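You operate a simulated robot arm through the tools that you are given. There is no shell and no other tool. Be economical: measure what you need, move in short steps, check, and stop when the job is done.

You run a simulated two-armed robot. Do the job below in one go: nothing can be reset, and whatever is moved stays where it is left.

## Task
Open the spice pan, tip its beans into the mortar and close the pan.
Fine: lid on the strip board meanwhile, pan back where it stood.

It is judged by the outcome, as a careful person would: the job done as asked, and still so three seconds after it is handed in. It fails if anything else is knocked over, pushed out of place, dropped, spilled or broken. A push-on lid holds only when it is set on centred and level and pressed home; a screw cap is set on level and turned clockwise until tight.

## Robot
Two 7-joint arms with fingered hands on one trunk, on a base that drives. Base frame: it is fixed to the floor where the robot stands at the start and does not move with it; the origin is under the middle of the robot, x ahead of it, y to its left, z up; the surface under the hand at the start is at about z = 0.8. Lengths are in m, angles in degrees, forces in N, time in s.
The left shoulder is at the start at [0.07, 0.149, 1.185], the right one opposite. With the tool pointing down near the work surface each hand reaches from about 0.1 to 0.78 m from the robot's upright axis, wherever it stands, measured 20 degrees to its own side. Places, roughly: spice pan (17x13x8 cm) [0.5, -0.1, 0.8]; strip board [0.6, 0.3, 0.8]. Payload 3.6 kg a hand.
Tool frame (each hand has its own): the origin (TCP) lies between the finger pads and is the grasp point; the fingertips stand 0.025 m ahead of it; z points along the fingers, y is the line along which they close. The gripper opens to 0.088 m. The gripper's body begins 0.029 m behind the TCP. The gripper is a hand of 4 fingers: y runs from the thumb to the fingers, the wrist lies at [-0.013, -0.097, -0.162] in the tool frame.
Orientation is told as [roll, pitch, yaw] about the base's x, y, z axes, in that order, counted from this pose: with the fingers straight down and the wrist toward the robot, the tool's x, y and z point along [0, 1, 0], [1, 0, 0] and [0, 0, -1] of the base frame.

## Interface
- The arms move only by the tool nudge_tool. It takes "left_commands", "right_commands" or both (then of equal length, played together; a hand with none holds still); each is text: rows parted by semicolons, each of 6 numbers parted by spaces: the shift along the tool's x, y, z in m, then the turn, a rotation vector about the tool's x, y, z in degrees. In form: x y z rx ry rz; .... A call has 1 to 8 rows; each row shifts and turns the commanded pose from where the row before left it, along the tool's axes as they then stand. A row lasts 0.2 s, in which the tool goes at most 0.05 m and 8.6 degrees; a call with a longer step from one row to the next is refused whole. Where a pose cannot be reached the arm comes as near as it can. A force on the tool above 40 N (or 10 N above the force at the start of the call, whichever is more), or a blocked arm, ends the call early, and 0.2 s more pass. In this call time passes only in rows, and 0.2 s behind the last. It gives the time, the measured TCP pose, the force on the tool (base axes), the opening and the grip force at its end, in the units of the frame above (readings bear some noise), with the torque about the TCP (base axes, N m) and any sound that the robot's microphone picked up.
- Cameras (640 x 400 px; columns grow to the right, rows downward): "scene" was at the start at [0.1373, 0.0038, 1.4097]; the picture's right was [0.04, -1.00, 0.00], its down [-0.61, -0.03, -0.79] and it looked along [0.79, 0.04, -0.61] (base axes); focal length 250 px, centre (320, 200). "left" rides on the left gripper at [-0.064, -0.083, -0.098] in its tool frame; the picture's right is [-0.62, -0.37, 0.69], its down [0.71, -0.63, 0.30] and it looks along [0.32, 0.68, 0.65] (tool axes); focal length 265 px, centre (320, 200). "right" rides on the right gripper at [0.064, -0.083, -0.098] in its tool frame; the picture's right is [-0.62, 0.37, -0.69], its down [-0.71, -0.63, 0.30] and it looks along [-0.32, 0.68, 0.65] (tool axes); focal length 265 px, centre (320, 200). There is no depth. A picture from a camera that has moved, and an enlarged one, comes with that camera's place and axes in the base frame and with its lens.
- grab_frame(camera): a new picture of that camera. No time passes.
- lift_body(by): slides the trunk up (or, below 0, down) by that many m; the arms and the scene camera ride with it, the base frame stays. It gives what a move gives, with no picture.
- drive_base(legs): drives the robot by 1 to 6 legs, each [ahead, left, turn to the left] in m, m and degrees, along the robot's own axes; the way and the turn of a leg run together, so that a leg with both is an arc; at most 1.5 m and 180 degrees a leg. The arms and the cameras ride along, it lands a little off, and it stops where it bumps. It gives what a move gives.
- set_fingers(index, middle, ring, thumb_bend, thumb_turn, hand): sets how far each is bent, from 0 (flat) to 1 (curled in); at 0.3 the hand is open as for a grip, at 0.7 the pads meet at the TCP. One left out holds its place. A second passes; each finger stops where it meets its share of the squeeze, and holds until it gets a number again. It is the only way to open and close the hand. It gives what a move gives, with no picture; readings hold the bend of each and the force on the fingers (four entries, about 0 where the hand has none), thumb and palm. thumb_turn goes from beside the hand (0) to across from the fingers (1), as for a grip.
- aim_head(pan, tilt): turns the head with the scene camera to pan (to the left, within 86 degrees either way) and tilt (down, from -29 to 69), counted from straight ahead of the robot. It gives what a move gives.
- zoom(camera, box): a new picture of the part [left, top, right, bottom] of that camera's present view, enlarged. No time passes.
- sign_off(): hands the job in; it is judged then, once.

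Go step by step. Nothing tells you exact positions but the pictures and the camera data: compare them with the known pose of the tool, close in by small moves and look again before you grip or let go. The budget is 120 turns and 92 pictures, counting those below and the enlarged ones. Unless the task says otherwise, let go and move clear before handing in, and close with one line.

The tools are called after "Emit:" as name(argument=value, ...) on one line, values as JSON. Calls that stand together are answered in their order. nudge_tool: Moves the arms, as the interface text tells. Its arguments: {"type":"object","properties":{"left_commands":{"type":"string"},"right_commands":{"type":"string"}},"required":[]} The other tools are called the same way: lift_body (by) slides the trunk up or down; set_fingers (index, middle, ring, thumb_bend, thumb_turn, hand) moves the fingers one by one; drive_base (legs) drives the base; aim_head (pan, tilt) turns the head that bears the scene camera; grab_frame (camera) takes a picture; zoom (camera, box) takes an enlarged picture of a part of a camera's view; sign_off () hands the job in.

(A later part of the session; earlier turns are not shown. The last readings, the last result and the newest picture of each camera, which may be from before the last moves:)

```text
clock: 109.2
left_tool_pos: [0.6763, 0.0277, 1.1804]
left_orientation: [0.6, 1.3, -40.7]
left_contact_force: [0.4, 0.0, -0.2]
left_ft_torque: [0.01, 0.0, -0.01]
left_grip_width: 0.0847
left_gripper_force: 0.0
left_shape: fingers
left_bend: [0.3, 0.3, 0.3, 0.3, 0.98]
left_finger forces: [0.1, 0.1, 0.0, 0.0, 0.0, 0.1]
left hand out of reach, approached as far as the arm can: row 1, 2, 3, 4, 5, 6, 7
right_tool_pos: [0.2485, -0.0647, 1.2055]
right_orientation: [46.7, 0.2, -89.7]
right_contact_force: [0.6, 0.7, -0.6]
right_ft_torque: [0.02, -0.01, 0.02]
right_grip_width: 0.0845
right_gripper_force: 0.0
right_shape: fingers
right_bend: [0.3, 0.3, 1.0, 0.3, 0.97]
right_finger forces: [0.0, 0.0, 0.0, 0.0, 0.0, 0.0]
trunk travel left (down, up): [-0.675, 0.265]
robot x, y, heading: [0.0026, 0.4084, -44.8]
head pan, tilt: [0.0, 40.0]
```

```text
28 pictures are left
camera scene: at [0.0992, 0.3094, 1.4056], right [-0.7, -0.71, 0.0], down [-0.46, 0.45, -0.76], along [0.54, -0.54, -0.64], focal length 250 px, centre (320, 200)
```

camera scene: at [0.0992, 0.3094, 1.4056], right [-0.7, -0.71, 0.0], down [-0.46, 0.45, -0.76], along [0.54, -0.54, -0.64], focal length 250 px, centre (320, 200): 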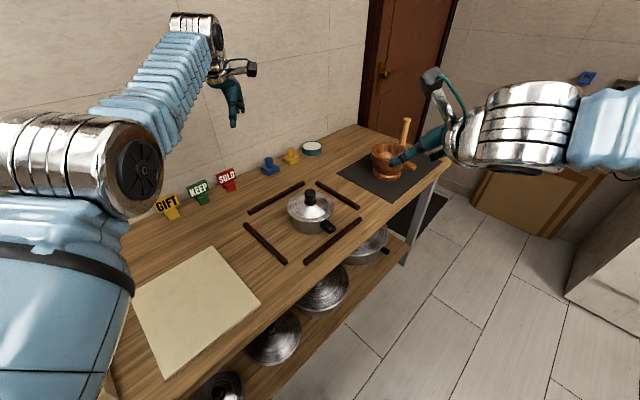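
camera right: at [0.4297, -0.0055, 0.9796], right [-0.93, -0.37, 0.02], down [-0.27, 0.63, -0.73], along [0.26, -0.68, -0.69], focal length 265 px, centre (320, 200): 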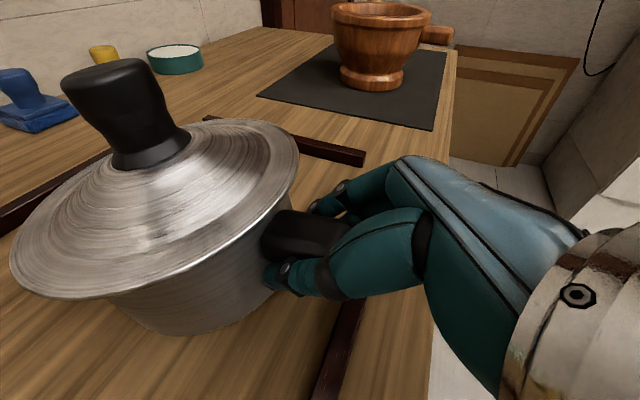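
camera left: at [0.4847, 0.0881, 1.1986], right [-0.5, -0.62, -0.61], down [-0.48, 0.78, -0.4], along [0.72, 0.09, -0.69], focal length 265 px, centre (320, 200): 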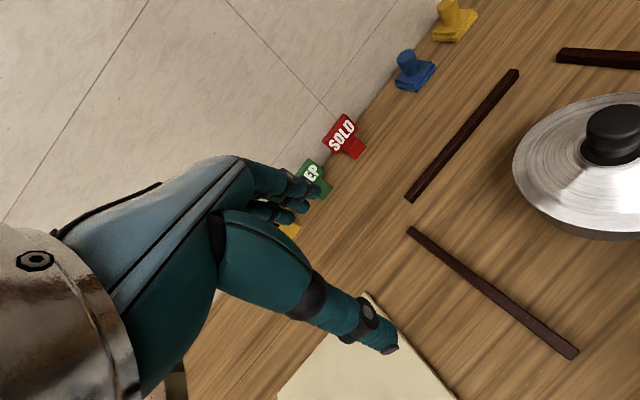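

Emit:
nudge_tool(left_commands="-0.015 -0.003 0.04 0 0 0;-0.025 -0.005 0.04 0 0 0;-0.03 -0.007 0.03 0 0 0;-0.035 -0.008 0.02 0 0 0;-0.035 -0.006 0.02 0 0 0;-0.035 -0.006 0.01 0 0 0")

```text
clock: 110.8
left_tool_pos: [0.5798, -0.0707, 1.0263]
left_orientation: [0.6, 1.1, -37.7]
left_contact_force: [0.0, 0.0, -0.5]
left_ft_torque: [0.0, 0.04, -0.01]
left_grip_width: 0.085
left_gripper_force: 0.0
left_shape: fingers
left_bend: [0.3, 0.3, 0.3, 0.3, 0.98]
left_finger forces: [0.0, 0.0, 0.0, 0.0, 0.1, 0.0]
left hand out of reach, approached as far as the arm can: row 1, 2, 3, 6
right_tool_pos: [0.2478, -0.062, 1.2081]
right_orientation: [46.7, 0.1, -89.7]
right_contact_force: [-0.5, 1.1, -1.4]
right_ft_torque: [0.0, 0.0, 0.02]
right_grip_width: 0.0845
right_gripper_force: 0.0
right_shape: fingers
right_bend: [0.3, 0.3, 1.0, 0.3, 0.97]
right_finger forces: [0.0, 0.0, 0.1, 0.0, 0.0, 0.0]
trunk travel left (down, up): [-0.675, 0.265]
robot x, y, heading: [-0.0, 0.4068, -44.6]
head pan, tilt: [0.0, 40.0]
stopped in row 6 (left hand): the arm was blocked; the commanded pose is now the measured one
```

The left hand is nearly there and just a few centimetres short inward. A small base shift gives the margin.

Emit:
drive_base(legs=[[-0.05, -0.06, 0]])

Emit:
nudge_tool(left_commands="0.01 0.01 0 0 0 0;0.005 0.01 0.02 0 0 0")

Emit:
grab_frame(camera="left")

```text
clock: 112.2
left_tool_pos: [0.5026, -0.079, 1.02]
left_orientation: [0.8, 1.5, -37.9]
left_contact_force: [0.5, 0.5, -0.4]
left_ft_torque: [-0.02, -0.01, 0.01]
left_grip_width: 0.0851
left_gripper_force: 0.1
left_shape: fingers
left_bend: [0.3, 0.3, 0.3, 0.3, 0.98]
left_finger forces: [0.0, 0.1, 0.0, 0.1, 0.1, 0.0]
right_tool_pos: [0.174, -0.0707, 1.2054]
right_orientation: [46.5, 0.3, -89.7]
right_contact_force: [0.6, 1.0, 0.1]
right_ft_torque: [0.01, 0.0, 0.03]
right_grip_width: 0.0845
right_gripper_force: 0.0
right_shape: fingers
right_bend: [0.3, 0.3, 1.0, 0.3, 0.97]
right_finger forces: [0.1, 0.0, 0.0, 0.0, 0.0, 0.0]
trunk travel left (down, up): [-0.675, 0.265]
robot x, y, heading: [-0.0766, 0.3981, -44.5]
head pan, tilt: [0.0, 40.0]
```

```text
clock: 112.8
left_tool_pos: [0.5196, -0.0649, 1.0003]
left_orientation: [0.8, 1.6, -38.0]
left_contact_force: [-0.1, 0.0, 0.1]
left_ft_torque: [0.01, 0.03, -0.02]
left_grip_width: 0.0847
left_gripper_force: 0.1
left_shape: fingers
left_bend: [0.3, 0.3, 0.3, 0.3, 0.98]
left_finger forces: [0.1, 0.0, 0.0, 0.0, 0.1, 0.0]
left hand out of reach, approached as far as the arm can: row 1, 2
right_tool_pos: [0.173, -0.0699, 1.2059]
right_orientation: [46.5, 0.1, -89.7]
right_contact_force: [0.1, 0.3, 0.3]
right_ft_torque: [0.02, -0.01, 0.03]
right_grip_width: 0.0844
right_gripper_force: 0.1
right_shape: fingers
right_bend: [0.3, 0.3, 1.0, 0.3, 0.97]
right_finger forces: [0.1, 0.0, 0.0, 0.0, 0.0, 0.0]
trunk travel left (down, up): [-0.675, 0.265]
robot x, y, heading: [-0.0799, 0.3958, -44.8]
head pan, tilt: [0.0, 40.0]
```

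```text
27 pictures are left
camera left: at [0.4157, -0.0681, 1.1009], right [-0.68, -0.24, -0.69], down [-0.06, 0.96, -0.28], along [0.73, -0.15, -0.67], focal length 265 px, centre (320, 200)
```

left: 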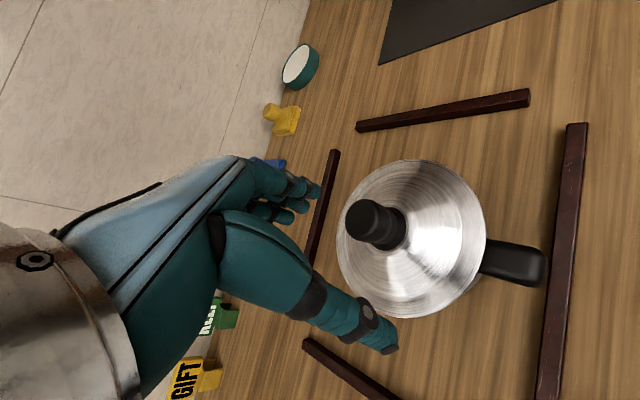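

The left hand is above the knob. Now I'll bring the right hand to the handle from this side; the handle runs along y about -0.088 with its end at x about 0.442.

Emit:
nudge_tool(right_commands="-0.008 0.0022 0.0474 0 0 0;-0.008 0.0022 0.0474 0 0 0;-0.008 0.0022 0.0474 0 0 0;-0.008 0.0022 0.0474 0 0 0;-0.008 0.0022 0.0474 0 0 0;-0.008 0.0022 0.0474 0 0 0;-0.008 0.0022 0.0474 0 0 0;-0.008 0.0022 0.0474 0 0 0")

```text
clock: 114.6
left_tool_pos: [0.5172, -0.0659, 1.002]
left_orientation: [0.9, 1.5, -38.0]
left_contact_force: [-0.3, -0.5, -0.8]
left_ft_torque: [-0.02, -0.01, 0.05]
left_grip_width: 0.0849
left_gripper_force: 0.1
left_shape: fingers
left_bend: [0.3, 0.3, 0.3, 0.3, 0.98]
left_finger forces: [0.0, 0.0, 0.0, 0.0, 0.0, 0.0]
right_tool_pos: [0.2782, -0.1102, 0.9779]
right_orientation: [46.7, 0.2, -89.7]
right_contact_force: [0.4, -0.2, -0.4]
right_ft_torque: [-0.02, 0.0, 0.0]
right_grip_width: 0.0846
right_gripper_force: 0.0
right_shape: fingers
right_bend: [0.3, 0.3, 1.0, 0.3, 0.97]
right_finger forces: [0.0, 0.0, 0.0, 0.0, 0.0, 0.1]
right hand out of reach, approached as far as the arm can: row 5, 6, 7, 8
trunk travel left (down, up): [-0.675, 0.265]
robot x, y, heading: [-0.0781, 0.4, -44.7]
head pan, tilt: [0.0, 40.0]
```

Emit:
nudge_tool(right_commands="0.0275 -0.007 0.029 0 0 0;0.0275 -0.007 0.029 0 0 0;0.0275 -0.007 0.029 0 0 0")

Emit:
nudge_tool(right_commands="-0.025 0 0.02 0 0 0;-0.025 0 0.02 0 0 0;-0.025 0 0.02 0 0 0")

Emit:
grab_frame(camera="scene")

```text
clock: 115.4
left_tool_pos: [0.5173, -0.066, 1.003]
left_orientation: [1.0, 1.4, -37.9]
left_contact_force: [-0.5, 0.5, -0.2]
left_ft_torque: [-0.02, 0.0, 0.01]
left_grip_width: 0.0847
left_gripper_force: 0.1
left_shape: fingers
left_bend: [0.3, 0.3, 0.3, 0.3, 0.98]
left_finger forces: [0.0, 0.0, 0.0, 0.0, 0.1, 0.0]
right_tool_pos: [0.3048, -0.1015, 1.0282]
right_orientation: [46.9, 0.1, -89.7]
right_contact_force: [0.0, -0.5, 0.0]
right_ft_torque: [0.01, 0.01, 0.02]
right_grip_width: 0.0845
right_gripper_force: 0.0
right_shape: fingers
right_bend: [0.3, 0.3, 1.0, 0.3, 0.97]
right_finger forces: [0.0, 0.0, 0.0, 0.0, 0.1, 0.0]
right hand out of reach, approached as far as the arm can: row 1, 2, 3
trunk travel left (down, up): [-0.675, 0.265]
robot x, y, heading: [-0.0763, 0.3991, -45.0]
head pan, tilt: [0.0, 40.0]
```

```text
clock: 116.2
left_tool_pos: [0.5177, -0.0653, 1.0025]
left_orientation: [0.8, 1.5, -38.0]
left_contact_force: [0.3, 0.4, 0.0]
left_ft_torque: [-0.02, 0.0, 0.02]
left_grip_width: 0.0846
left_gripper_force: 0.2
left_shape: fingers
left_bend: [0.3, 0.3, 0.3, 0.3, 0.98]
left_finger forces: [0.1, 0.0, 0.0, 0.0, 0.0, 0.0]
right_tool_pos: [0.2619, -0.1099, 0.9571]
right_orientation: [46.7, 0.2, -89.8]
right_contact_force: [-0.2, 0.0, 0.7]
right_ft_torque: [0.0, 0.0, 0.01]
right_grip_width: 0.0846
right_gripper_force: 0.1
right_shape: fingers
right_bend: [0.3, 0.3, 1.0, 0.3, 0.97]
right_finger forces: [0.0, 0.0, 0.1, 0.0, 0.0, 0.0]
right hand out of reach, approached as far as the arm can: row 1, 2, 3
trunk travel left (down, up): [-0.675, 0.265]
robot x, y, heading: [-0.0788, 0.3977, -44.7]
head pan, tilt: [0.0, 40.0]
```

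```text
26 pictures are left
camera scene: at [0.0177, 0.3036, 1.4058], right [-0.7, -0.71, 0.0], down [-0.46, 0.45, -0.77], along [0.54, -0.54, -0.64], focal length 250 px, centre (320, 200)
```

scene: 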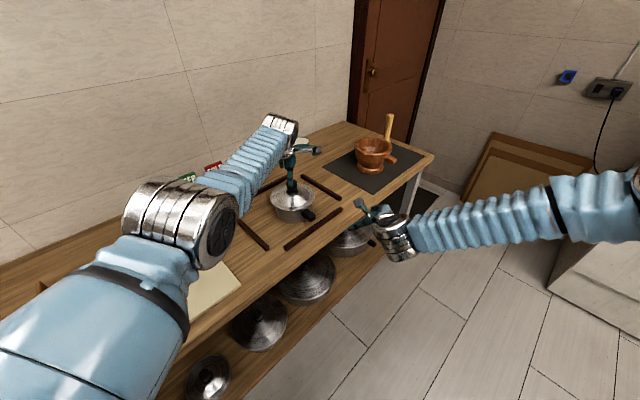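

Posture is the trouble: both elbows sit out or forward. I'll back away from the table into free space, face it straight, and reset both arms by sweeping the hands low and near so the elbows drop.

Emit:
nudge_tool(left_commands="0 0 -0.045 0 0 0;0 0 -0.045 0 0 0;0 0 -0.045 0 0 0")

Emit:
drive_base(legs=[[-0.32, -0.32, 0], [0, 0, 45], [0, -0.3, 0]])

Emit:
nudge_tool(left_commands="0 -0.045 0.015 0 0 0;0 -0.045 0.015 0 0 0;0 -0.045 0.015 0 0 0;0 -0.045 0.015 0 0 0;0.01 -0.03 0.035 0 0 0;0.01 -0.03 0.035 0 0 0;0.01 -0.03 0.035 0 0 0;0.01 -0.03 0.035 0 0 0")

Emit:
nudge_tool(left_commands="0.01 -0.02 0.04 0 0 0;0.01 -0.02 0.04 0 0 0;0.01 -0.02 0.04 0 0 0;0.01 -0.02 0.04 0 0 0;0.01 0 0.045 0 0 0;0.01 0 0.045 0 0 0")

Emit:
grab_frame(camera="scene")

```text
clock: 117.0
left_tool_pos: [0.5121, -0.0554, 1.1372]
left_orientation: [1.0, 1.4, -37.8]
left_contact_force: [-0.2, 0.6, 0.2]
left_ft_torque: [-0.02, -0.01, 0.0]
left_grip_width: 0.085
left_gripper_force: 0.0
left_shape: fingers
left_bend: [0.3, 0.3, 0.3, 0.3, 0.98]
left_finger forces: [0.1, 0.1, 0.0, 0.0, 0.1, 0.0]
left hand out of reach, approached as far as the arm can: row 2, 3
right_tool_pos: [0.2613, -0.1088, 0.9571]
right_orientation: [46.9, 0.1, -89.7]
right_contact_force: [0.1, -0.3, -0.9]
right_ft_torque: [0.0, -0.03, -0.02]
right_grip_width: 0.0844
right_gripper_force: 0.0
right_shape: fingers
right_bend: [0.3, 0.3, 1.0, 0.3, 0.97]
right_finger forces: [0.0, 0.0, 0.1, 0.0, 0.1, 0.0]
trunk travel left (down, up): [-0.675, 0.265]
robot x, y, heading: [-0.0805, 0.4025, -44.9]
head pan, tilt: [0.0, 40.0]
```

```text
clock: 119.3
left_tool_pos: [0.3614, -0.0569, 1.1346]
left_orientation: [0.8, 1.7, -37.7]
left_contact_force: [-0.1, -0.3, 0.0]
left_ft_torque: [0.03, 0.0, 0.0]
left_grip_width: 0.0849
left_gripper_force: 0.0
left_shape: fingers
left_bend: [0.3, 0.3, 0.3, 0.3, 0.98]
left_finger forces: [0.0, 0.0, 0.0, 0.1, 0.0, 0.0]
right_tool_pos: [0.1098, -0.1093, 0.9574]
right_orientation: [46.6, 0.2, -89.5]
right_contact_force: [0.1, 1.0, -0.6]
right_ft_torque: [0.01, -0.01, 0.03]
right_grip_width: 0.0847
right_gripper_force: 0.2
right_shape: fingers
right_bend: [0.3, 0.3, 1.0, 0.3, 0.97]
right_finger forces: [0.0, 0.0, 0.1, 0.1, 0.0, 0.0]
trunk travel left (down, up): [-0.675, 0.265]
robot x, y, heading: [-0.2257, 0.3976, -44.7]
head pan, tilt: [0.0, 40.0]
stopped in leg 1: the robot was blocked; the commanded pose is now the measured one
```

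```text
clock: 121.1
left_tool_pos: [0.1427, 0.1645, 0.9497]
left_orientation: [0.7, 1.3, -37.9]
left_contact_force: [0.5, 0.3, 0.8]
left_ft_torque: [0.0, 0.01, 0.01]
left_grip_width: 0.0847
left_gripper_force: 0.0
left_shape: fingers
left_bend: [0.3, 0.3, 0.3, 0.3, 0.98]
left_finger forces: [0.0, 0.0, 0.1, 0.0, 0.1, 0.1]
right_tool_pos: [0.1078, -0.1089, 0.9601]
right_orientation: [46.8, 0.0, -89.6]
right_contact_force: [-0.2, -0.2, 0.3]
right_ft_torque: [0.02, 0.0, 0.0]
right_grip_width: 0.0844
right_gripper_force: 0.0
right_shape: fingers
right_bend: [0.3, 0.3, 1.0, 0.3, 0.97]
right_finger forces: [0.0, 0.0, 0.0, 0.1, 0.0, 0.1]
trunk travel left (down, up): [-0.675, 0.265]
robot x, y, heading: [-0.2246, 0.3946, -44.8]
head pan, tilt: [0.0, 40.0]
```

```text
clock: 122.5
left_tool_pos: [0.1152, 0.2656, 0.6964]
left_orientation: [0.8, 1.5, -37.7]
left_contact_force: [0.2, -0.4, 0.1]
left_ft_torque: [-0.02, 0.0, 0.03]
left_grip_width: 0.0848
left_gripper_force: 0.1
left_shape: fingers
left_bend: [0.3, 0.3, 0.3, 0.3, 0.98]
left_finger forces: [0.1, 0.0, 0.0, 0.1, 0.0, 0.0]
right_tool_pos: [0.1108, -0.1101, 0.9578]
right_orientation: [46.7, 0.2, -89.6]
right_contact_force: [-0.1, 0.7, 0.1]
right_ft_torque: [-0.01, -0.01, -0.01]
right_grip_width: 0.0847
right_gripper_force: 0.1
right_shape: fingers
right_bend: [0.3, 0.3, 1.0, 0.3, 0.97]
right_finger forces: [0.0, 0.0, 0.0, 0.0, 0.0, 0.0]
trunk travel left (down, up): [-0.675, 0.265]
robot x, y, heading: [-0.2248, 0.3963, -44.7]
head pan, tilt: [0.0, 40.0]
```

```text
25 pictures are left
camera scene: at [-0.128, 0.3016, 1.4057], right [-0.7, -0.71, 0.0], down [-0.46, 0.45, -0.77], along [0.54, -0.54, -0.64], focal length 250 px, centre (320, 200)
```

scene: 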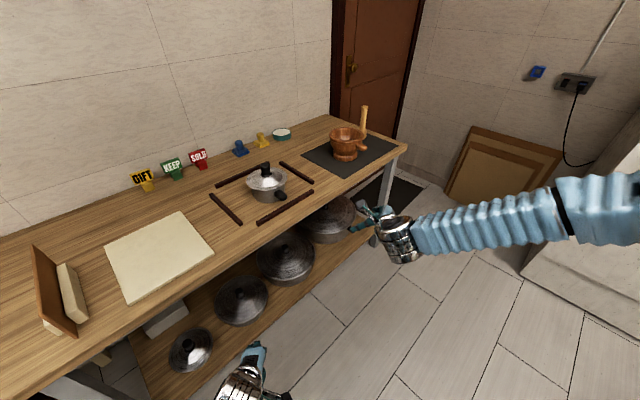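

The left elbow has dropped nicely. Now the same for the right arm.

Emit:
nudge_tool(right_commands="-0.046 -0.009 -0.008 0 0 0;-0.046 -0.009 -0.008 0 0 0;-0.046 -0.009 -0.008 0 0 0;-0.046 -0.009 -0.008 0 0 0;-0.046 -0.009 -0.008 0 0 0;-0.046 -0.009 -0.008 0 0 0;-0.046 -0.009 -0.008 0 0 0;-0.046 -0.009 -0.008 0 0 0")

Emit:
grab_frame(camera="scene")

```text
clock: 124.3
left_tool_pos: [0.116, 0.2648, 0.6968]
left_orientation: [0.8, 1.5, -37.7]
left_contact_force: [-0.3, 0.2, -1.0]
left_ft_torque: [0.01, 0.04, -0.02]
left_grip_width: 0.0847
left_gripper_force: 0.2
left_shape: fingers
left_bend: [0.3, 0.3, 0.3, 0.3, 0.98]
left_finger forces: [0.1, 0.0, 0.0, 0.1, 0.0, 0.0]
right_tool_pos: [0.0431, -0.0437, 0.9146]
right_orientation: [44.9, 0.7, -91.3]
right_contact_force: [0.4, 0.0, 0.3]
right_ft_torque: [-0.01, 0.03, -0.03]
right_grip_width: 0.0844
right_gripper_force: 0.0
right_shape: fingers
right_bend: [0.3, 0.3, 1.0, 0.3, 0.97]
right_finger forces: [0.0, 0.1, 0.0, 0.1, 0.0, 0.0]
right hand out of reach, approached as far as the arm can: row 2, 3, 4, 5, 6, 7, 8
trunk travel left (down, up): [-0.675, 0.265]
robot x, y, heading: [-0.2264, 0.3991, -44.8]
head pan, tilt: [0.0, 40.0]
```

```text
24 pictures are left
camera scene: at [-0.1293, 0.3025, 1.4058], right [-0.7, -0.71, 0.0], down [-0.46, 0.45, -0.77], along [0.54, -0.54, -0.64], focal length 250 px, centre (320, 200)
```

scene: 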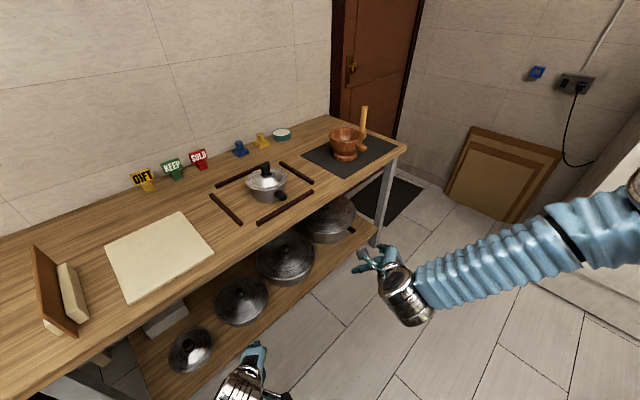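

Left is fixed. Right works fine in the earlier stance (heading 0, trunk lowered), so I'll raise both hands, turn back and return to that stance with the better left posture.

Emit:
nudge_tool(left_commands="0 0 -0.043 0 0 0;0 0 -0.043 0 0 0;0 0 -0.043 0 0 0;0 0 -0.043 0 0 0;0 0 -0.043 0 0 0;0 0 -0.043 0 0 0;0 0 -0.043 0 0 0;0 0 -0.043 0 0 0", right_commands="0.025 0.02 0.006 0 0 0;0.025 0.02 0.006 0 0 0;0.025 0.02 0.006 0 0 0;0.036 0 -0.034 0 0 0;0.036 0 -0.034 0 0 0;0.036 0 -0.034 0 0 0;0.036 0 -0.034 0 0 0;0.036 0 -0.034 0 0 0")

Emit:
drive_base(legs=[[0, 0, 45], [0.136, -0.315, 0]])

Emit:
nudge_tool(right_commands="0 0 0 -5.8 0 5.5;0 0 0 -5.8 0 5.5;0 0 0 -5.8 0 5.5;0 0 0 -5.8 0 5.5;0 0 0 -5.8 0 5.5;0 0 0 -3.3 0 3.1")

Emit:
grab_frame(camera="scene")

```text
clock: 126.2
left_tool_pos: [0.1549, 0.2301, 1.0032]
left_orientation: [9.3, 1.7, -37.6]
left_contact_force: [-0.1, 0.3, 1.0]
left_ft_torque: [0.02, -0.02, 0.03]
left_grip_width: 0.0846
left_gripper_force: 0.1
left_shape: fingers
left_bend: [0.3, 0.3, 0.3, 0.3, 0.98]
left_finger forces: [0.0, 0.0, 0.0, 0.0, 0.0, 0.1]
left hand out of reach, approached as far as the arm can: row 4, 5, 6, 7, 8
right_tool_pos: [0.1089, -0.106, 1.2034]
right_orientation: [46.7, 0.1, -89.4]
right_contact_force: [0.7, 0.0, 0.7]
right_ft_torque: [-0.02, 0.0, 0.02]
right_grip_width: 0.0846
right_gripper_force: 0.0
right_shape: fingers
right_bend: [0.3, 0.3, 1.0, 0.3, 0.98]
right_finger forces: [0.1, 0.0, 0.0, 0.0, 0.1, 0.1]
trunk travel left (down, up): [-0.675, 0.265]
robot x, y, heading: [-0.2255, 0.3964, -44.5]
head pan, tilt: [0.0, 40.0]
stopped in row 8 (left hand): the arm was blocked; the commanded pose is now the measured one
```

```text
clock: 136.0
left_tool_pos: [0.3027, 0.2357, 1.0028]
left_orientation: [9.2, 1.7, 7.5]
left_contact_force: [0.3, 0.5, 0.1]
left_ft_torque: [-0.01, -0.01, -0.03]
left_grip_width: 0.0847
left_gripper_force: 0.1
left_shape: fingers
left_bend: [0.3, 0.3, 0.3, 0.3, 0.98]
left_finger forces: [0.0, 0.1, 0.0, 0.0, 0.0, 0.1]
right_tool_pos: [0.5066, -0.0345, 1.2033]
right_orientation: [46.5, 0.0, -44.5]
right_contact_force: [-0.7, 0.5, -0.3]
right_ft_torque: [-0.02, 0.0, -0.02]
right_grip_width: 0.0844
right_gripper_force: 0.0
right_shape: fingers
right_bend: [0.3, 0.3, 1.0, 0.3, 0.98]
right_finger forces: [0.0, 0.0, 0.1, 0.1, 0.0, 0.1]
trunk travel left (down, up): [-0.675, 0.265]
robot x, y, heading: [-0.0818, 0.0796, 0.3]
head pan, tilt: [0.0, 40.0]
```

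```text
clock: 137.4
left_tool_pos: [0.3001, 0.2349, 1.0029]
left_orientation: [9.2, 1.7, 7.5]
left_contact_force: [-0.8, 0.3, -0.2]
left_ft_torque: [-0.01, 0.0, -0.02]
left_grip_width: 0.0847
left_gripper_force: 0.1
left_shape: fingers
left_bend: [0.3, 0.3, 0.3, 0.3, 0.98]
left_finger forces: [0.1, 0.1, 0.1, 0.1, 0.0, 0.1]
right_tool_pos: [0.4833, -0.0642, 1.1997]
right_orientation: [46.8, 0.2, -89.0]
right_contact_force: [-0.5, 0.2, 0.3]
right_ft_torque: [0.01, 0.02, 0.02]
right_grip_width: 0.0847
right_gripper_force: 0.0
right_shape: fingers
right_bend: [0.3, 0.3, 1.0, 0.3, 0.98]
right_finger forces: [0.0, 0.0, 0.1, 0.0, 0.1, 0.0]
right hand out of reach, approached as far as the arm can: row 5
trunk travel left (down, up): [-0.675, 0.265]
robot x, y, heading: [-0.0865, 0.0783, 0.5]
head pan, tilt: [0.0, 40.0]
```

```text
23 pictures are left
camera scene: at [0.0494, 0.0832, 1.406], right [0.01, -1.0, 0.0], down [-0.64, 0.0, -0.77], along [0.77, 0.0, -0.64], focal length 250 px, centre (320, 200)
```

scene: 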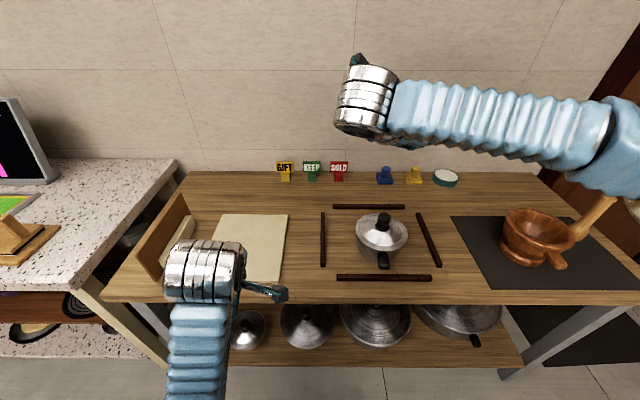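

Emit:
nudge_tool(left_commands="-0.014 0.01 -0.035 0.6 -4.5 0;-0.014 0.015 -0.035 0.6 -4.5 0;-0.014 0.025 -0.033 0 0 0;-0.014 0.028 -0.033 0 0 0;-0.014 0.028 -0.033 0 0 0;-0.014 0.028 -0.033 0 0 0", right_commands="-0.011 0.037 -0.0116 0 0 0;-0.011 0.037 -0.0116 0 0 0;-0.011 0.037 -0.0116 0 0 0;-0.011 0.037 -0.0116 0 0 0;-0.011 0.037 -0.0116 0 0 0;0 0 0 0 0 0")

Emit:
lift_body(by=-0.23)

```text
clock: 137.8
left_tool_pos: [0.3123, 0.2634, 1.0167]
left_orientation: [19.9, 1.0, 9.6]
left_contact_force: [-1.2, 0.0, 0.1]
left_ft_torque: [-0.03, -0.02, 0.0]
left_grip_width: 0.0849
left_gripper_force: 0.2
left_shape: fingers
left_bend: [0.3, 0.3, 0.3, 0.3, 0.98]
left_finger forces: [0.0, 0.1, 0.0, 0.0, 0.0, 0.0]
left hand out of reach, approached as far as the arm can: row 2
right_tool_pos: [0.4647, -0.1091, 1.2009]
right_orientation: [47.1, 0.1, -88.9]
right_contact_force: [-0.9, 0.9, 0.3]
right_ft_torque: [-0.01, -0.01, 0.03]
right_grip_width: 0.0845
right_gripper_force: 0.0
right_shape: fingers
right_bend: [0.3, 0.3, 1.0, 0.3, 0.98]
right_finger forces: [0.1, 0.0, 0.1, 0.0, 0.0, 0.0]
trunk travel left (down, up): [-0.675, 0.265]
robot x, y, heading: [-0.0832, 0.0816, 0.2]
head pan, tilt: [0.0, 40.0]
stopped in row 2 (left hand): the arm was blocked; the commanded pose is now the measured one
```

```text
clock: 140.3
left_tool_pos: [0.316, 0.2648, 0.7845]
left_orientation: [19.9, 1.3, 9.5]
left_contact_force: [-0.5, 0.0, -0.5]
left_ft_torque: [-0.01, 0.01, 0.01]
left_grip_width: 0.085
left_gripper_force: 0.2
left_shape: fingers
left_bend: [0.3, 0.3, 0.3, 0.3, 0.98]
left_finger forces: [0.0, 0.0, 0.1, 0.0, 0.1, 0.0]
right_tool_pos: [0.4687, -0.1069, 0.9696]
right_orientation: [46.7, 0.0, -89.1]
right_contact_force: [0.0, -0.2, -0.3]
right_ft_torque: [0.01, -0.03, -0.02]
right_grip_width: 0.0846
right_gripper_force: 0.1
right_shape: fingers
right_bend: [0.3, 0.3, 1.0, 0.3, 0.98]
right_finger forces: [0.0, 0.1, 0.0, 0.0, 0.0, 0.0]
trunk travel left (down, up): [-0.445, 0.495]
robot x, y, heading: [-0.0886, 0.0818, 0.3]
head pan, tilt: [0.0, 40.0]
```

The left arm was blocked and rolled instead of rising, so lowering was premature. Nothing was touched. I'll raise the trunk again and extend the left hand forward first.

Emit:
lift_body(by=0.23)

Emit:
nudge_tool(left_commands="0 0.03 0 0 0 0;0 0.03 0 0 0 0;0 0.03 0 0 0 0;0 0.03 0 0 0 0")

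```text
clock: 142.7
left_tool_pos: [0.317, 0.2647, 1.0144]
left_orientation: [19.9, 1.3, 9.5]
left_contact_force: [0.0, -0.6, 0.6]
left_ft_torque: [0.01, 0.0, 0.0]
left_grip_width: 0.0847
left_gripper_force: 0.0
left_shape: fingers
left_bend: [0.3, 0.3, 0.3, 0.3, 0.98]
left_finger forces: [0.0, 0.1, 0.1, 0.1, 0.0, 0.0]
right_tool_pos: [0.4689, -0.106, 1.1998]
right_orientation: [46.7, 0.1, -89.0]
right_contact_force: [0.2, -0.7, 0.9]
right_ft_torque: [-0.04, 0.01, 0.02]
right_grip_width: 0.0846
right_gripper_force: 0.0
right_shape: fingers
right_bend: [0.3, 0.3, 1.0, 0.3, 0.98]
right_finger forces: [0.0, 0.1, 0.0, 0.0, 0.0, 0.0]
trunk travel left (down, up): [-0.675, 0.265]
robot x, y, heading: [-0.0864, 0.0839, 0.3]
head pan, tilt: [0.0, 40.0]
```

```text
clock: 143.7
left_tool_pos: [0.4349, 0.3018, 1.003]
left_orientation: [23.5, 1.8, 10.4]
left_contact_force: [0.0, 0.3, -0.5]
left_ft_torque: [0.02, 0.01, -0.01]
left_grip_width: 0.0848
left_gripper_force: 0.0
left_shape: fingers
left_bend: [0.3, 0.3, 0.3, 0.3, 0.98]
left_finger forces: [0.1, 0.0, 0.0, 0.0, 0.0, 0.1]
right_tool_pos: [0.4703, -0.1072, 1.1978]
right_orientation: [46.6, 0.0, -89.0]
right_contact_force: [0.2, -0.9, 0.7]
right_ft_torque: [0.01, -0.03, -0.01]
right_grip_width: 0.0845
right_gripper_force: 0.0
right_shape: fingers
right_bend: [0.3, 0.3, 1.0, 0.3, 0.98]
right_finger forces: [0.0, 0.1, 0.0, 0.1, 0.0, 0.0]
trunk travel left (down, up): [-0.675, 0.265]
robot x, y, heading: [-0.0866, 0.0775, 0.5]
head pan, tilt: [0.0, 40.0]
```

Emit:
nudge_tool(left_commands="0 0 -0.01 0 -7.8 0;0 0 -0.01 0 -7.8 0;0 0.01 -0.01 0 -7.8 0;-0.01 0.01 -0.02 0 0 0;-0.02 0.01 -0.03 0 0 0")

Emit:
grab_frame(camera="scene")

```text
clock: 144.3
left_tool_pos: [0.436, 0.3277, 1.0262]
left_orientation: [12.2, 0.5, 13.0]
left_contact_force: [-0.7, 0.0, -0.1]
left_ft_torque: [0.02, 0.0, -0.01]
left_grip_width: 0.0846
left_gripper_force: 0.0
left_shape: fingers
left_bend: [0.3, 0.3, 0.3, 0.3, 0.98]
left_finger forces: [0.0, 0.0, 0.0, 0.1, 0.0, 0.1]
right_tool_pos: [0.4691, -0.1075, 1.2003]
right_orientation: [46.8, -0.1, -89.0]
right_contact_force: [1.4, 1.0, 1.6]
right_ft_torque: [-0.02, 0.01, 0.01]
right_grip_width: 0.0844
right_gripper_force: 0.0
right_shape: fingers
right_bend: [0.3, 0.3, 1.0, 0.3, 0.98]
right_finger forces: [0.1, 0.0, 0.0, 0.0, 0.0, 0.0]
trunk travel left (down, up): [-0.675, 0.265]
robot x, y, heading: [-0.0854, 0.0821, 0.4]
head pan, tilt: [0.0, 40.0]
stopped in row 3 (left hand): the arm was blocked; the commanded pose is now the measured one
```

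```text
22 pictures are left
camera scene: at [0.0514, 0.082, 1.4057], right [0.01, -1.0, 0.0], down [-0.64, 0.0, -0.77], along [0.77, 0.0, -0.64], focal length 250 px, centre (320, 200)
```

scene: 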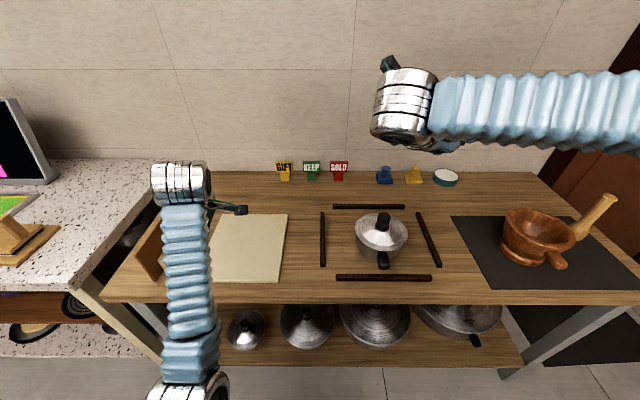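

Emit:
nudge_tool(left_commands="-0.04 0.01 -0.012 0 0 0;-0.04 0.01 -0.012 0 0 3;-0.04 0.01 -0.012 0 0 3;-0.04 0.01 -0.012 0 0 3;-0.04 0.01 -0.012 0 -3 3;-0.04 0 -0.01 0 -3 3")

```text
clock: 145.4
left_tool_pos: [0.5175, 0.237, 1.0235]
left_orientation: [18.9, 2.0, 9.4]
left_contact_force: [-0.6, -0.1, -0.4]
left_ft_torque: [0.0, -0.01, -0.02]
left_grip_width: 0.0846
left_gripper_force: 0.0
left_shape: fingers
left_bend: [0.3, 0.3, 0.3, 0.3, 0.98]
left_finger forces: [0.1, 0.0, 0.0, 0.0, 0.0, 0.0]
right_tool_pos: [0.4697, -0.1079, 1.1981]
right_orientation: [46.7, 0.1, -89.0]
right_contact_force: [0.6, -0.1, 0.7]
right_ft_torque: [0.04, 0.01, -0.02]
right_grip_width: 0.0844
right_gripper_force: 0.2
right_shape: fingers
right_bend: [0.3, 0.3, 1.0, 0.3, 0.98]
right_finger forces: [0.0, 0.1, 0.0, 0.1, 0.0, 0.1]
trunk travel left (down, up): [-0.675, 0.265]
robot x, y, heading: [-0.0844, 0.0801, 0.5]
head pan, tilt: [0.0, 40.0]
stopped in row 5 (left hand): the arm was blocked; the commanded pose is now the measured one
```

Emit:
nudge_tool(left_commands="0 0.035 0 0 0 0;0 0.035 0 0 0 0;0 0.035 0 0 -3 0;0 0.02 0 0 -5 0;0 0.01 0 0 -5 0;0 0 0 0 -5 0")

Emit:
grab_frame(camera="scene")

```text
clock: 146.8
left_tool_pos: [0.6488, 0.2569, 1.0192]
left_orientation: [0.6, 2.0, 9.3]
left_contact_force: [-0.8, 0.5, -0.3]
left_ft_torque: [-0.01, 0.0, 0.03]
left_grip_width: 0.0849
left_gripper_force: 0.0
left_shape: fingers
left_bend: [0.3, 0.3, 0.3, 0.3, 0.98]
left_finger forces: [0.0, 0.0, 0.1, 0.0, 0.1, 0.0]
right_tool_pos: [0.4679, -0.1066, 1.199]
right_orientation: [46.8, 0.0, -89.0]
right_contact_force: [0.1, 0.0, 0.5]
right_ft_torque: [0.0, -0.01, -0.01]
right_grip_width: 0.0848
right_gripper_force: 0.2
right_shape: fingers
right_bend: [0.3, 0.3, 1.0, 0.3, 0.98]
right_finger forces: [0.0, 0.0, 0.0, 0.1, 0.0, 0.0]
trunk travel left (down, up): [-0.675, 0.265]
robot x, y, heading: [-0.0844, 0.0821, 0.5]
head pan, tilt: [0.0, 40.0]
```

```text
21 pictures are left
camera scene: at [0.0496, 0.0824, 1.4059], right [0.01, -1.0, 0.0], down [-0.64, 0.0, -0.77], along [0.77, 0.0, -0.64], focal length 250 px, centre (320, 200)
```

scene: 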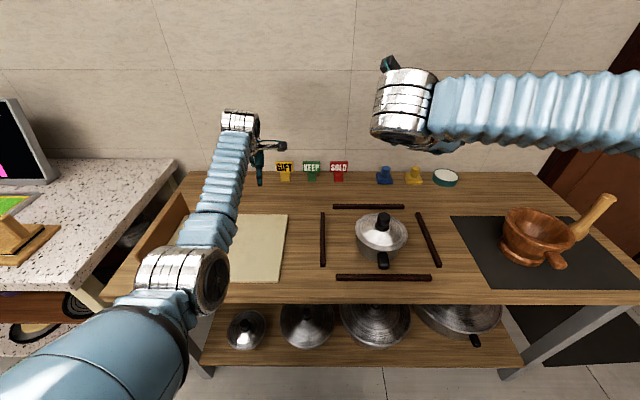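

The left hand is level with a good elbow. Now I'll move it toward the knob.

Emit:
nudge_tool(left_commands="-0.041 -0.012 -0.005 0 0 2;-0.041 -0.012 -0.005 0 0 2;-0.041 -0.01 0 0 0 2;-0.041 -0.006 0 0 0 2;-0.041 -0.004 0 0 0 2;-0.041 -0.002 0 0 0 2;-0.041 0 0 0 0 2;-0.03 0 0 0 0 2")

```text
clock: 148.1
left_tool_pos: [0.6511, 0.1594, 1.0071]
left_orientation: [3.6, 2.6, 8.5]
left_contact_force: [-0.2, -0.4, 0.2]
left_ft_torque: [0.0, 0.02, 0.01]
left_grip_width: 0.0846
left_gripper_force: 0.2
left_shape: fingers
left_bend: [0.3, 0.3, 0.3, 0.3, 0.98]
left_finger forces: [0.0, 0.0, 0.0, 0.0, 0.0, 0.0]
left hand out of reach, approached as far as the arm can: row 6
right_tool_pos: [0.4681, -0.1073, 1.2001]
right_orientation: [46.7, 0.0, -89.1]
right_contact_force: [0.8, 0.4, 0.2]
right_ft_torque: [-0.01, -0.01, 0.01]
right_grip_width: 0.0844
right_gripper_force: 0.1
right_shape: fingers
right_bend: [0.3, 0.3, 1.0, 0.3, 0.98]
right_finger forces: [0.0, 0.0, 0.1, 0.0, 0.1, 0.0]
trunk travel left (down, up): [-0.675, 0.265]
robot x, y, heading: [-0.0838, 0.0835, 0.2]
head pan, tilt: [0.0, 40.0]
stopped in row 6 (left hand): the arm was blocked; the commanded pose is now the measured one
```

Emit:
nudge_tool(left_commands="0.01 -0.01 0 0 0 8;0.01 -0.01 0 0 0 8;0 -0.015 0 0 0 8;0 -0.015 0 0 0 8;-0.01 -0.01 0 0 0 8;-0.015 0 0 0 0 8;-0.02 0 0 0 0 8;-0.02 0.01 0 0 0 8")

Emit:
grab_frame(camera="scene")

```text
clock: 149.9
left_tool_pos: [0.5577, 0.1281, 1.0097]
left_orientation: [-0.6, 4.5, -55.9]
left_contact_force: [0.1, -0.2, 0.4]
left_ft_torque: [0.02, 0.02, -0.01]
left_grip_width: 0.0847
left_gripper_force: 0.0
left_shape: fingers
left_bend: [0.3, 0.3, 0.3, 0.3, 0.98]
left_finger forces: [0.1, 0.0, 0.0, 0.0, 0.0, 0.1]
right_tool_pos: [0.467, -0.1083, 1.1987]
right_orientation: [46.7, 0.1, -89.0]
right_contact_force: [0.4, 0.3, 0.8]
right_ft_torque: [0.02, -0.02, 0.04]
right_grip_width: 0.0844
right_gripper_force: 0.0
right_shape: fingers
right_bend: [0.3, 0.3, 1.0, 0.3, 0.98]
right_finger forces: [0.1, 0.0, 0.0, 0.1, 0.0, 0.0]
trunk travel left (down, up): [-0.675, 0.265]
robot x, y, heading: [-0.0838, 0.0827, 0.1]
head pan, tilt: [0.0, 40.0]
```

```text
20 pictures are left
camera scene: at [0.0505, 0.0812, 1.4058], right [0.01, -1.0, 0.0], down [-0.64, 0.0, -0.77], along [0.77, 0.0, -0.64], focal length 250 px, centre (320, 200)
```

scene: 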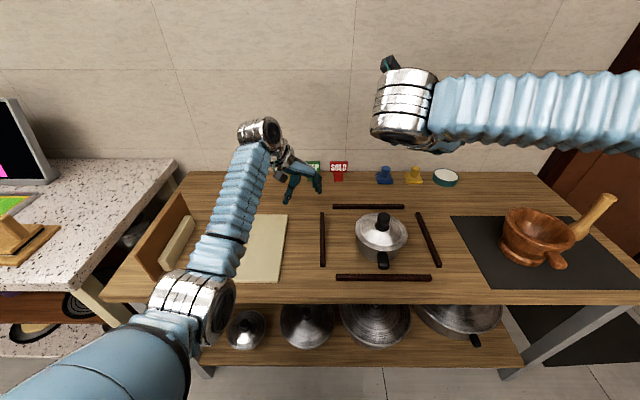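

That posture works well. Continue to the knob.

Emit:
nudge_tool(left_commands="-0.02 0.025 0 -2.5 3.7 0;-0.025 0.033 0 0 0 4;-0.025 0.034 0 0 0 4;-0.02 0.037 0 0 0 4;-0.018 0.037 0 0 0 4;-0.01 0.03 0 0 0 4")

Emit:
grab_frame(camera="left")

```text
clock: 151.1
left_tool_pos: [0.5939, 0.0486, 0.9817]
left_orientation: [3.4, 5.3, -61.2]
left_contact_force: [-0.4, 0.1, 0.9]
left_ft_torque: [0.04, 0.01, 0.02]
left_grip_width: 0.0848
left_gripper_force: 0.1
left_shape: fingers
left_bend: [0.3, 0.3, 0.3, 0.3, 0.98]
left_finger forces: [0.0, 0.0, 0.0, 0.0, 0.0, 0.0]
left hand out of reach, approached as far as the arm can: row 5
right_tool_pos: [0.4685, -0.1081, 1.2009]
right_orientation: [46.7, 0.2, -88.9]
right_contact_force: [0.8, -0.7, -0.1]
right_ft_torque: [0.01, 0.0, -0.01]
right_grip_width: 0.0847
right_gripper_force: 0.0
right_shape: fingers
right_bend: [0.3, 0.3, 1.0, 0.3, 0.98]
right_finger forces: [0.0, 0.0, 0.0, 0.0, 0.1, 0.0]
trunk travel left (down, up): [-0.675, 0.265]
robot x, y, heading: [-0.0846, 0.0823, 0.5]
head pan, tilt: [0.0, 40.0]
stopped in row 5 (left hand): the arm was blocked; the commanded pose is now the measured one
```

```text
19 pictures are left
camera left: at [0.4971, 0.0798, 1.0836], right [-0.72, 0.1, -0.69], down [0.32, 0.92, -0.2], along [0.62, -0.37, -0.69], focal length 265 px, centre (320, 200)
```

left: 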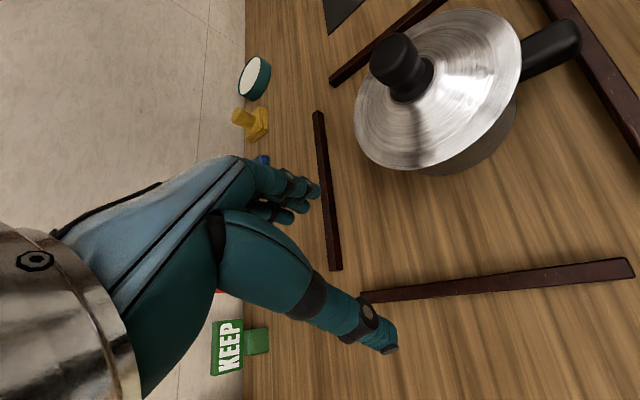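

The left hand's limit is near the body's midline and the right's is well to the right of it. So with the lid gripped I'll turn the pan in place until the handle points right, which suits the right hand naturally, and turn it back at the end. First a small drive right.

Emit:
nudge_tool(left_commands="0 0 -0.04 0 0 0;0 0 0 -4.5 -1 2")

Emit:
drive_base(legs=[[0, -0.1, 0]])

Emit:
grab_frame(camera="left")

```text
clock: 151.7
left_tool_pos: [0.5944, 0.0405, 1.0242]
left_orientation: [2.4, 0.4, -63.4]
left_contact_force: [-0.2, 0.3, 0.2]
left_ft_torque: [0.03, -0.02, 0.0]
left_grip_width: 0.0847
left_gripper_force: 0.0
left_shape: fingers
left_bend: [0.3, 0.3, 0.3, 0.3, 0.98]
left_finger forces: [0.0, 0.0, 0.1, 0.0, 0.1, 0.0]
right_tool_pos: [0.4677, -0.1084, 1.1997]
right_orientation: [46.7, 0.2, -88.9]
right_contact_force: [-0.3, 0.4, 0.4]
right_ft_torque: [-0.02, 0.02, 0.01]
right_grip_width: 0.0848
right_gripper_force: 0.0
right_shape: fingers
right_bend: [0.3, 0.3, 1.0, 0.3, 0.98]
right_finger forces: [0.0, 0.1, 0.0, 0.0, 0.0, 0.1]
trunk travel left (down, up): [-0.675, 0.265]
robot x, y, heading: [-0.0865, 0.0797, 0.4]
head pan, tilt: [0.0, 40.0]
```

```text
clock: 153.6
left_tool_pos: [0.5944, -0.0569, 1.0202]
left_orientation: [2.2, 0.6, -63.8]
left_contact_force: [-0.2, 1.1, 0.6]
left_ft_torque: [-0.02, -0.03, -0.01]
left_grip_width: 0.0849
left_gripper_force: 0.0
left_shape: fingers
left_bend: [0.3, 0.3, 0.3, 0.3, 0.98]
left_finger forces: [0.0, 0.1, 0.0, 0.0, 0.0, 0.1]
right_tool_pos: [0.4704, -0.2023, 1.1986]
right_orientation: [46.7, -0.1, -89.0]
right_contact_force: [0.7, 0.6, -0.2]
right_ft_torque: [-0.02, 0.01, 0.0]
right_grip_width: 0.0846
right_gripper_force: 0.0
right_shape: fingers
right_bend: [0.3, 0.3, 1.0, 0.3, 0.98]
right_finger forces: [0.1, 0.0, 0.0, 0.0, 0.1, 0.1]
trunk travel left (down, up): [-0.675, 0.265]
robot x, y, heading: [-0.0848, -0.0188, 0.2]
head pan, tilt: [0.0, 40.0]
```

```text
18 pictures are left
camera left: at [0.4967, -0.0127, 1.1176], right [-0.7, 0.08, -0.71], down [0.37, 0.89, -0.27], along [0.61, -0.45, -0.65], focal length 265 px, centre (320, 200)
```

left: 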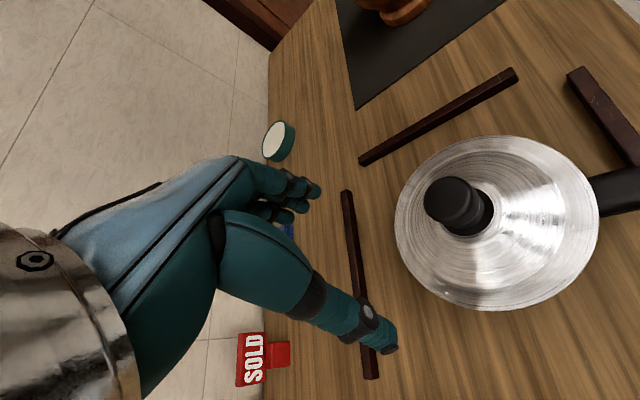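

Emit:
nudge_tool(left_commands="-0.028 0.003 0 0 0 0;-0.028 0.003 0.02 0 0 0;0 0 0.03 0 0 0;0 0 0.03 0 0 0")

Emit:
grab_frame(camera="left")

```text
clock: 154.6
left_tool_pos: [0.5524, -0.0761, 0.9388]
left_orientation: [2.5, 0.9, -63.0]
left_contact_force: [0.9, 0.3, -0.3]
left_ft_torque: [0.01, 0.02, -0.01]
left_grip_width: 0.0846
left_gripper_force: 0.0
left_shape: fingers
left_bend: [0.3, 0.3, 0.3, 0.3, 0.98]
left_finger forces: [0.0, 0.0, 0.0, 0.0, 0.1, 0.0]
right_tool_pos: [0.4695, -0.2056, 1.1988]
right_orientation: [46.7, 0.1, -89.0]
right_contact_force: [0.6, 0.6, 0.0]
right_ft_torque: [-0.01, 0.02, 0.04]
right_grip_width: 0.0847
right_gripper_force: 0.1
right_shape: fingers
right_bend: [0.3, 0.3, 1.0, 0.3, 0.98]
right_finger forces: [0.0, 0.0, 0.0, 0.0, 0.0, 0.0]
trunk travel left (down, up): [-0.675, 0.265]
robot x, y, heading: [-0.0883, -0.0181, 0.3]
head pan, tilt: [0.0, 40.0]
```

```text
17 pictures are left
camera left: at [0.4555, -0.0356, 1.0356], right [-0.7, 0.07, -0.71], down [0.36, 0.89, -0.26], along [0.62, -0.44, -0.65], focal length 265 px, centre (320, 200)
```

left: 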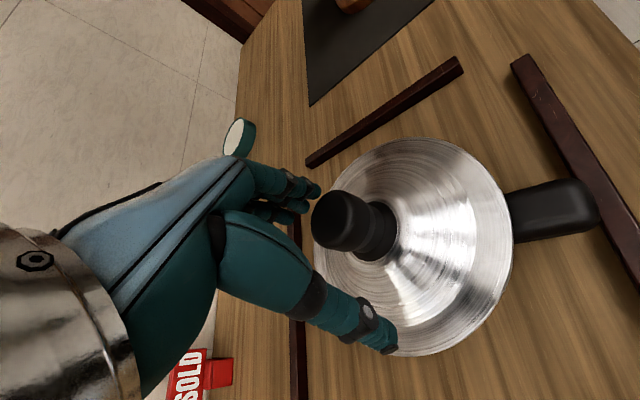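

Emit:
nudge_tool(left_commands="-0.014 0.01 0 -2 -1 0;0 0 0.018 0 0 0")

Emit:
set_fingers(hand="left", index=0.75, middle=0.75, ring=0.75, thumb_bend=0.75)

Emit:
grab_frame(camera="left")

```text
clock: 155.2
left_tool_pos: [0.5533, -0.0822, 0.925]
left_orientation: [2.1, -1.2, -62.1]
left_contact_force: [-0.1, -0.1, 0.8]
left_ft_torque: [-0.01, -0.03, -0.03]
left_grip_width: 0.0847
left_gripper_force: 0.1
left_shape: fingers
left_bend: [0.3, 0.3, 0.3, 0.3, 0.98]
left_finger forces: [0.1, 0.0, 0.0, 0.1, 0.0, 0.0]
right_tool_pos: [0.4697, -0.2053, 1.1974]
right_orientation: [46.7, 0.0, -89.0]
right_contact_force: [0.1, -0.8, 0.0]
right_ft_torque: [0.01, -0.02, 0.03]
right_grip_width: 0.0847
right_gripper_force: 0.0
right_shape: fingers
right_bend: [0.3, 0.3, 1.0, 0.3, 0.98]
right_finger forces: [0.0, 0.0, 0.0, 0.1, 0.0, 0.0]
trunk travel left (down, up): [-0.675, 0.265]
robot x, y, heading: [-0.085, -0.0162, 0.3]
head pan, tilt: [0.0, 40.0]
```

```text
clock: 156.2
left_tool_pos: [0.5519, -0.0822, 0.9228]
left_orientation: [2.2, -1.0, -62.4]
left_contact_force: [3.6, 2.6, 6.5]
left_ft_torque: [0.04, -0.02, -0.03]
left_grip_width: 0.0239
left_gripper_force: 14.4
left_shape: fingers
left_bend: [0.57, 0.74, 0.75, 0.61, 0.97]
left_finger forces: [10.0, 5.1, 0.1, 0.0, 13.3, 0.1]
right_tool_pos: [0.4691, -0.2049, 1.1996]
right_orientation: [46.7, 0.1, -89.0]
right_contact_force: [0.8, -0.7, -0.2]
right_ft_torque: [0.0, -0.02, -0.01]
right_grip_width: 0.0846
right_gripper_force: 0.1
right_shape: fingers
right_bend: [0.3, 0.3, 1.0, 0.3, 0.98]
right_finger forces: [0.0, 0.0, 0.1, 0.0, 0.0, 0.0]
trunk travel left (down, up): [-0.675, 0.265]
robot x, y, heading: [-0.0833, -0.0182, 0.5]
head pan, tilt: [0.0, 40.0]
```

```text
16 pictures are left
camera left: at [0.4516, -0.038, 1.0171], right [-0.69, 0.04, -0.72], down [0.35, 0.89, -0.29], along [0.63, -0.45, -0.63], focal length 265 px, centre (320, 200)
```

left: 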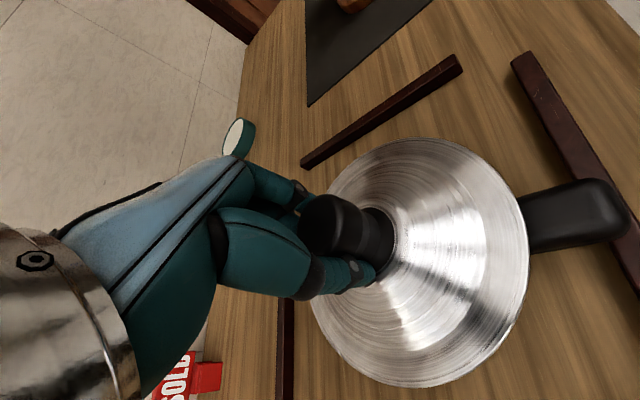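

The knob is gripped. Now I'll lift a few millimetres and turn the pan +80° in place, while the right hand turns to face the handle from the right.

Emit:
nudge_tool(left_commands="0 0 -0.01 0 0 0;0 0 -0.006 0 0 -8;0 0 0 0 0 -8;0 0 0 0 0 -8;0 0 0 0 0 -8;0 0 0 0 0 -8;0 0 0 0 0 -8;0 0 0 0 0 -8", right_commands="0 0.04 0 5.8 0 -5.5;-0.02 0.03 0.01 5.8 0 -5.5;0 0 0 5.8 0 -5.5;0 0 0 5.8 0 -5.5;0 0 0 5.8 0 -5.5;0 0 0 5.8 0 -5.5;0 0 0 5.8 0 -5.5;0 0 0 5.8 0 -5.5")

Emit:
grab_frame(camera="scene")

```text
clock: 158.1
left_tool_pos: [0.5735, -0.0108, 0.9227]
left_orientation: [5.4, -2.6, -1.5]
left_contact_force: [0.3, -0.3, 1.4]
left_ft_torque: [-0.13, 0.01, 0.01]
left_grip_width: 0.0236
left_gripper_force: 11.7
left_shape: fingers
left_bend: [0.56, 0.74, 0.75, 0.63, 0.96]
left_finger forces: [10.1, 2.9, 0.0, 0.0, 10.8, 0.0]
right_tool_pos: [0.4689, -0.2764, 1.1773]
right_orientation: [46.7, 0.0, -25.5]
right_contact_force: [0.5, 1.2, -0.1]
right_ft_torque: [0.05, -0.02, -0.02]
right_grip_width: 0.0846
right_gripper_force: 0.0
right_shape: fingers
right_bend: [0.3, 0.3, 1.0, 0.3, 0.98]
right_finger forces: [0.1, 0.1, 0.0, 0.0, 0.0, 0.0]
trunk travel left (down, up): [-0.675, 0.265]
robot x, y, heading: [-0.0803, -0.0186, 0.3]
head pan, tilt: [0.0, 40.0]
stopped in row 8 (left hand): the arm was blocked; the commanded pose is now the measured one
```

```text
15 pictures are left
camera scene: at [0.0512, -0.0192, 1.4059], right [0.0, -1.0, 0.0], down [-0.64, 0.0, -0.77], along [0.77, 0.0, -0.64], focal length 250 px, centre (320, 200)
```

scene: 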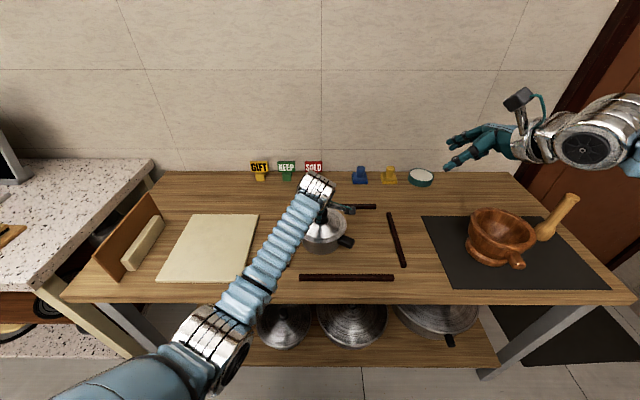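

The pan turned about 61° and slid toward the left, but stayed inside the strips. The handle now points right and toward me. I'll bring the right hand in along the handle and look.

Emit:
nudge_tool(right_commands="-0.0157 -0.0049 0.041 0 0 0;-0.0157 -0.0049 0.041 0 0 0;-0.0157 -0.0049 0.041 0 0 0;-0.0157 -0.0049 0.041 0 0 0;-0.0157 -0.0049 0.041 0 0 0;-0.0157 -0.0049 0.041 0 0 0")

Emit:
grab_frame(camera="right")

```text
clock: 159.5
left_tool_pos: [0.5736, -0.0091, 0.9234]
left_orientation: [5.5, -2.5, -1.6]
left_contact_force: [1.5, -0.6, 2.2]
left_ft_torque: [-0.05, 0.02, 0.0]
left_grip_width: 0.0237
left_gripper_force: 11.9
left_shape: fingers
left_bend: [0.55, 0.75, 0.75, 0.64, 0.96]
left_finger forces: [11.0, 3.1, 0.0, 0.1, 10.6, 0.0]
right_tool_pos: [0.4916, -0.1675, 0.968]
right_orientation: [46.5, 0.2, -25.4]
right_contact_force: [-0.5, 0.0, 0.4]
right_ft_torque: [-0.03, -0.03, 0.05]
right_grip_width: 0.0845
right_gripper_force: 0.0
right_shape: fingers
right_bend: [0.3, 0.3, 1.0, 0.3, 0.98]
right_finger forces: [0.0, 0.0, 0.1, 0.0, 0.0, 0.0]
right hand out of reach, approached as far as the arm can: row 6
trunk travel left (down, up): [-0.675, 0.265]
robot x, y, heading: [-0.0833, -0.0198, 0.4]
head pan, tilt: [0.0, 40.0]
```

```text
14 pictures are left
camera right: at [0.405, -0.1555, 1.0828], right [-0.07, -1.0, 0.03], down [-0.69, 0.03, -0.73], along [0.72, -0.07, -0.69], focal length 265 px, centre (320, 200)
```

right: 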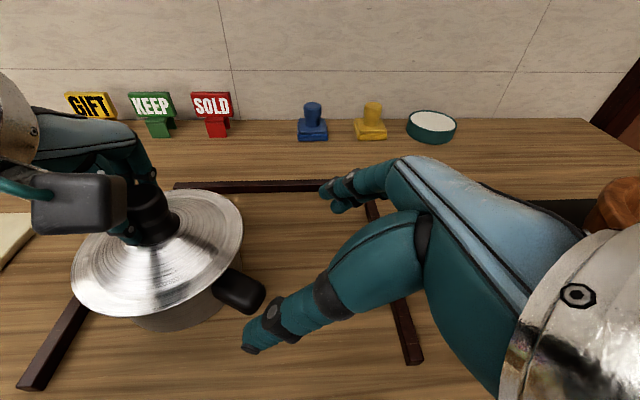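

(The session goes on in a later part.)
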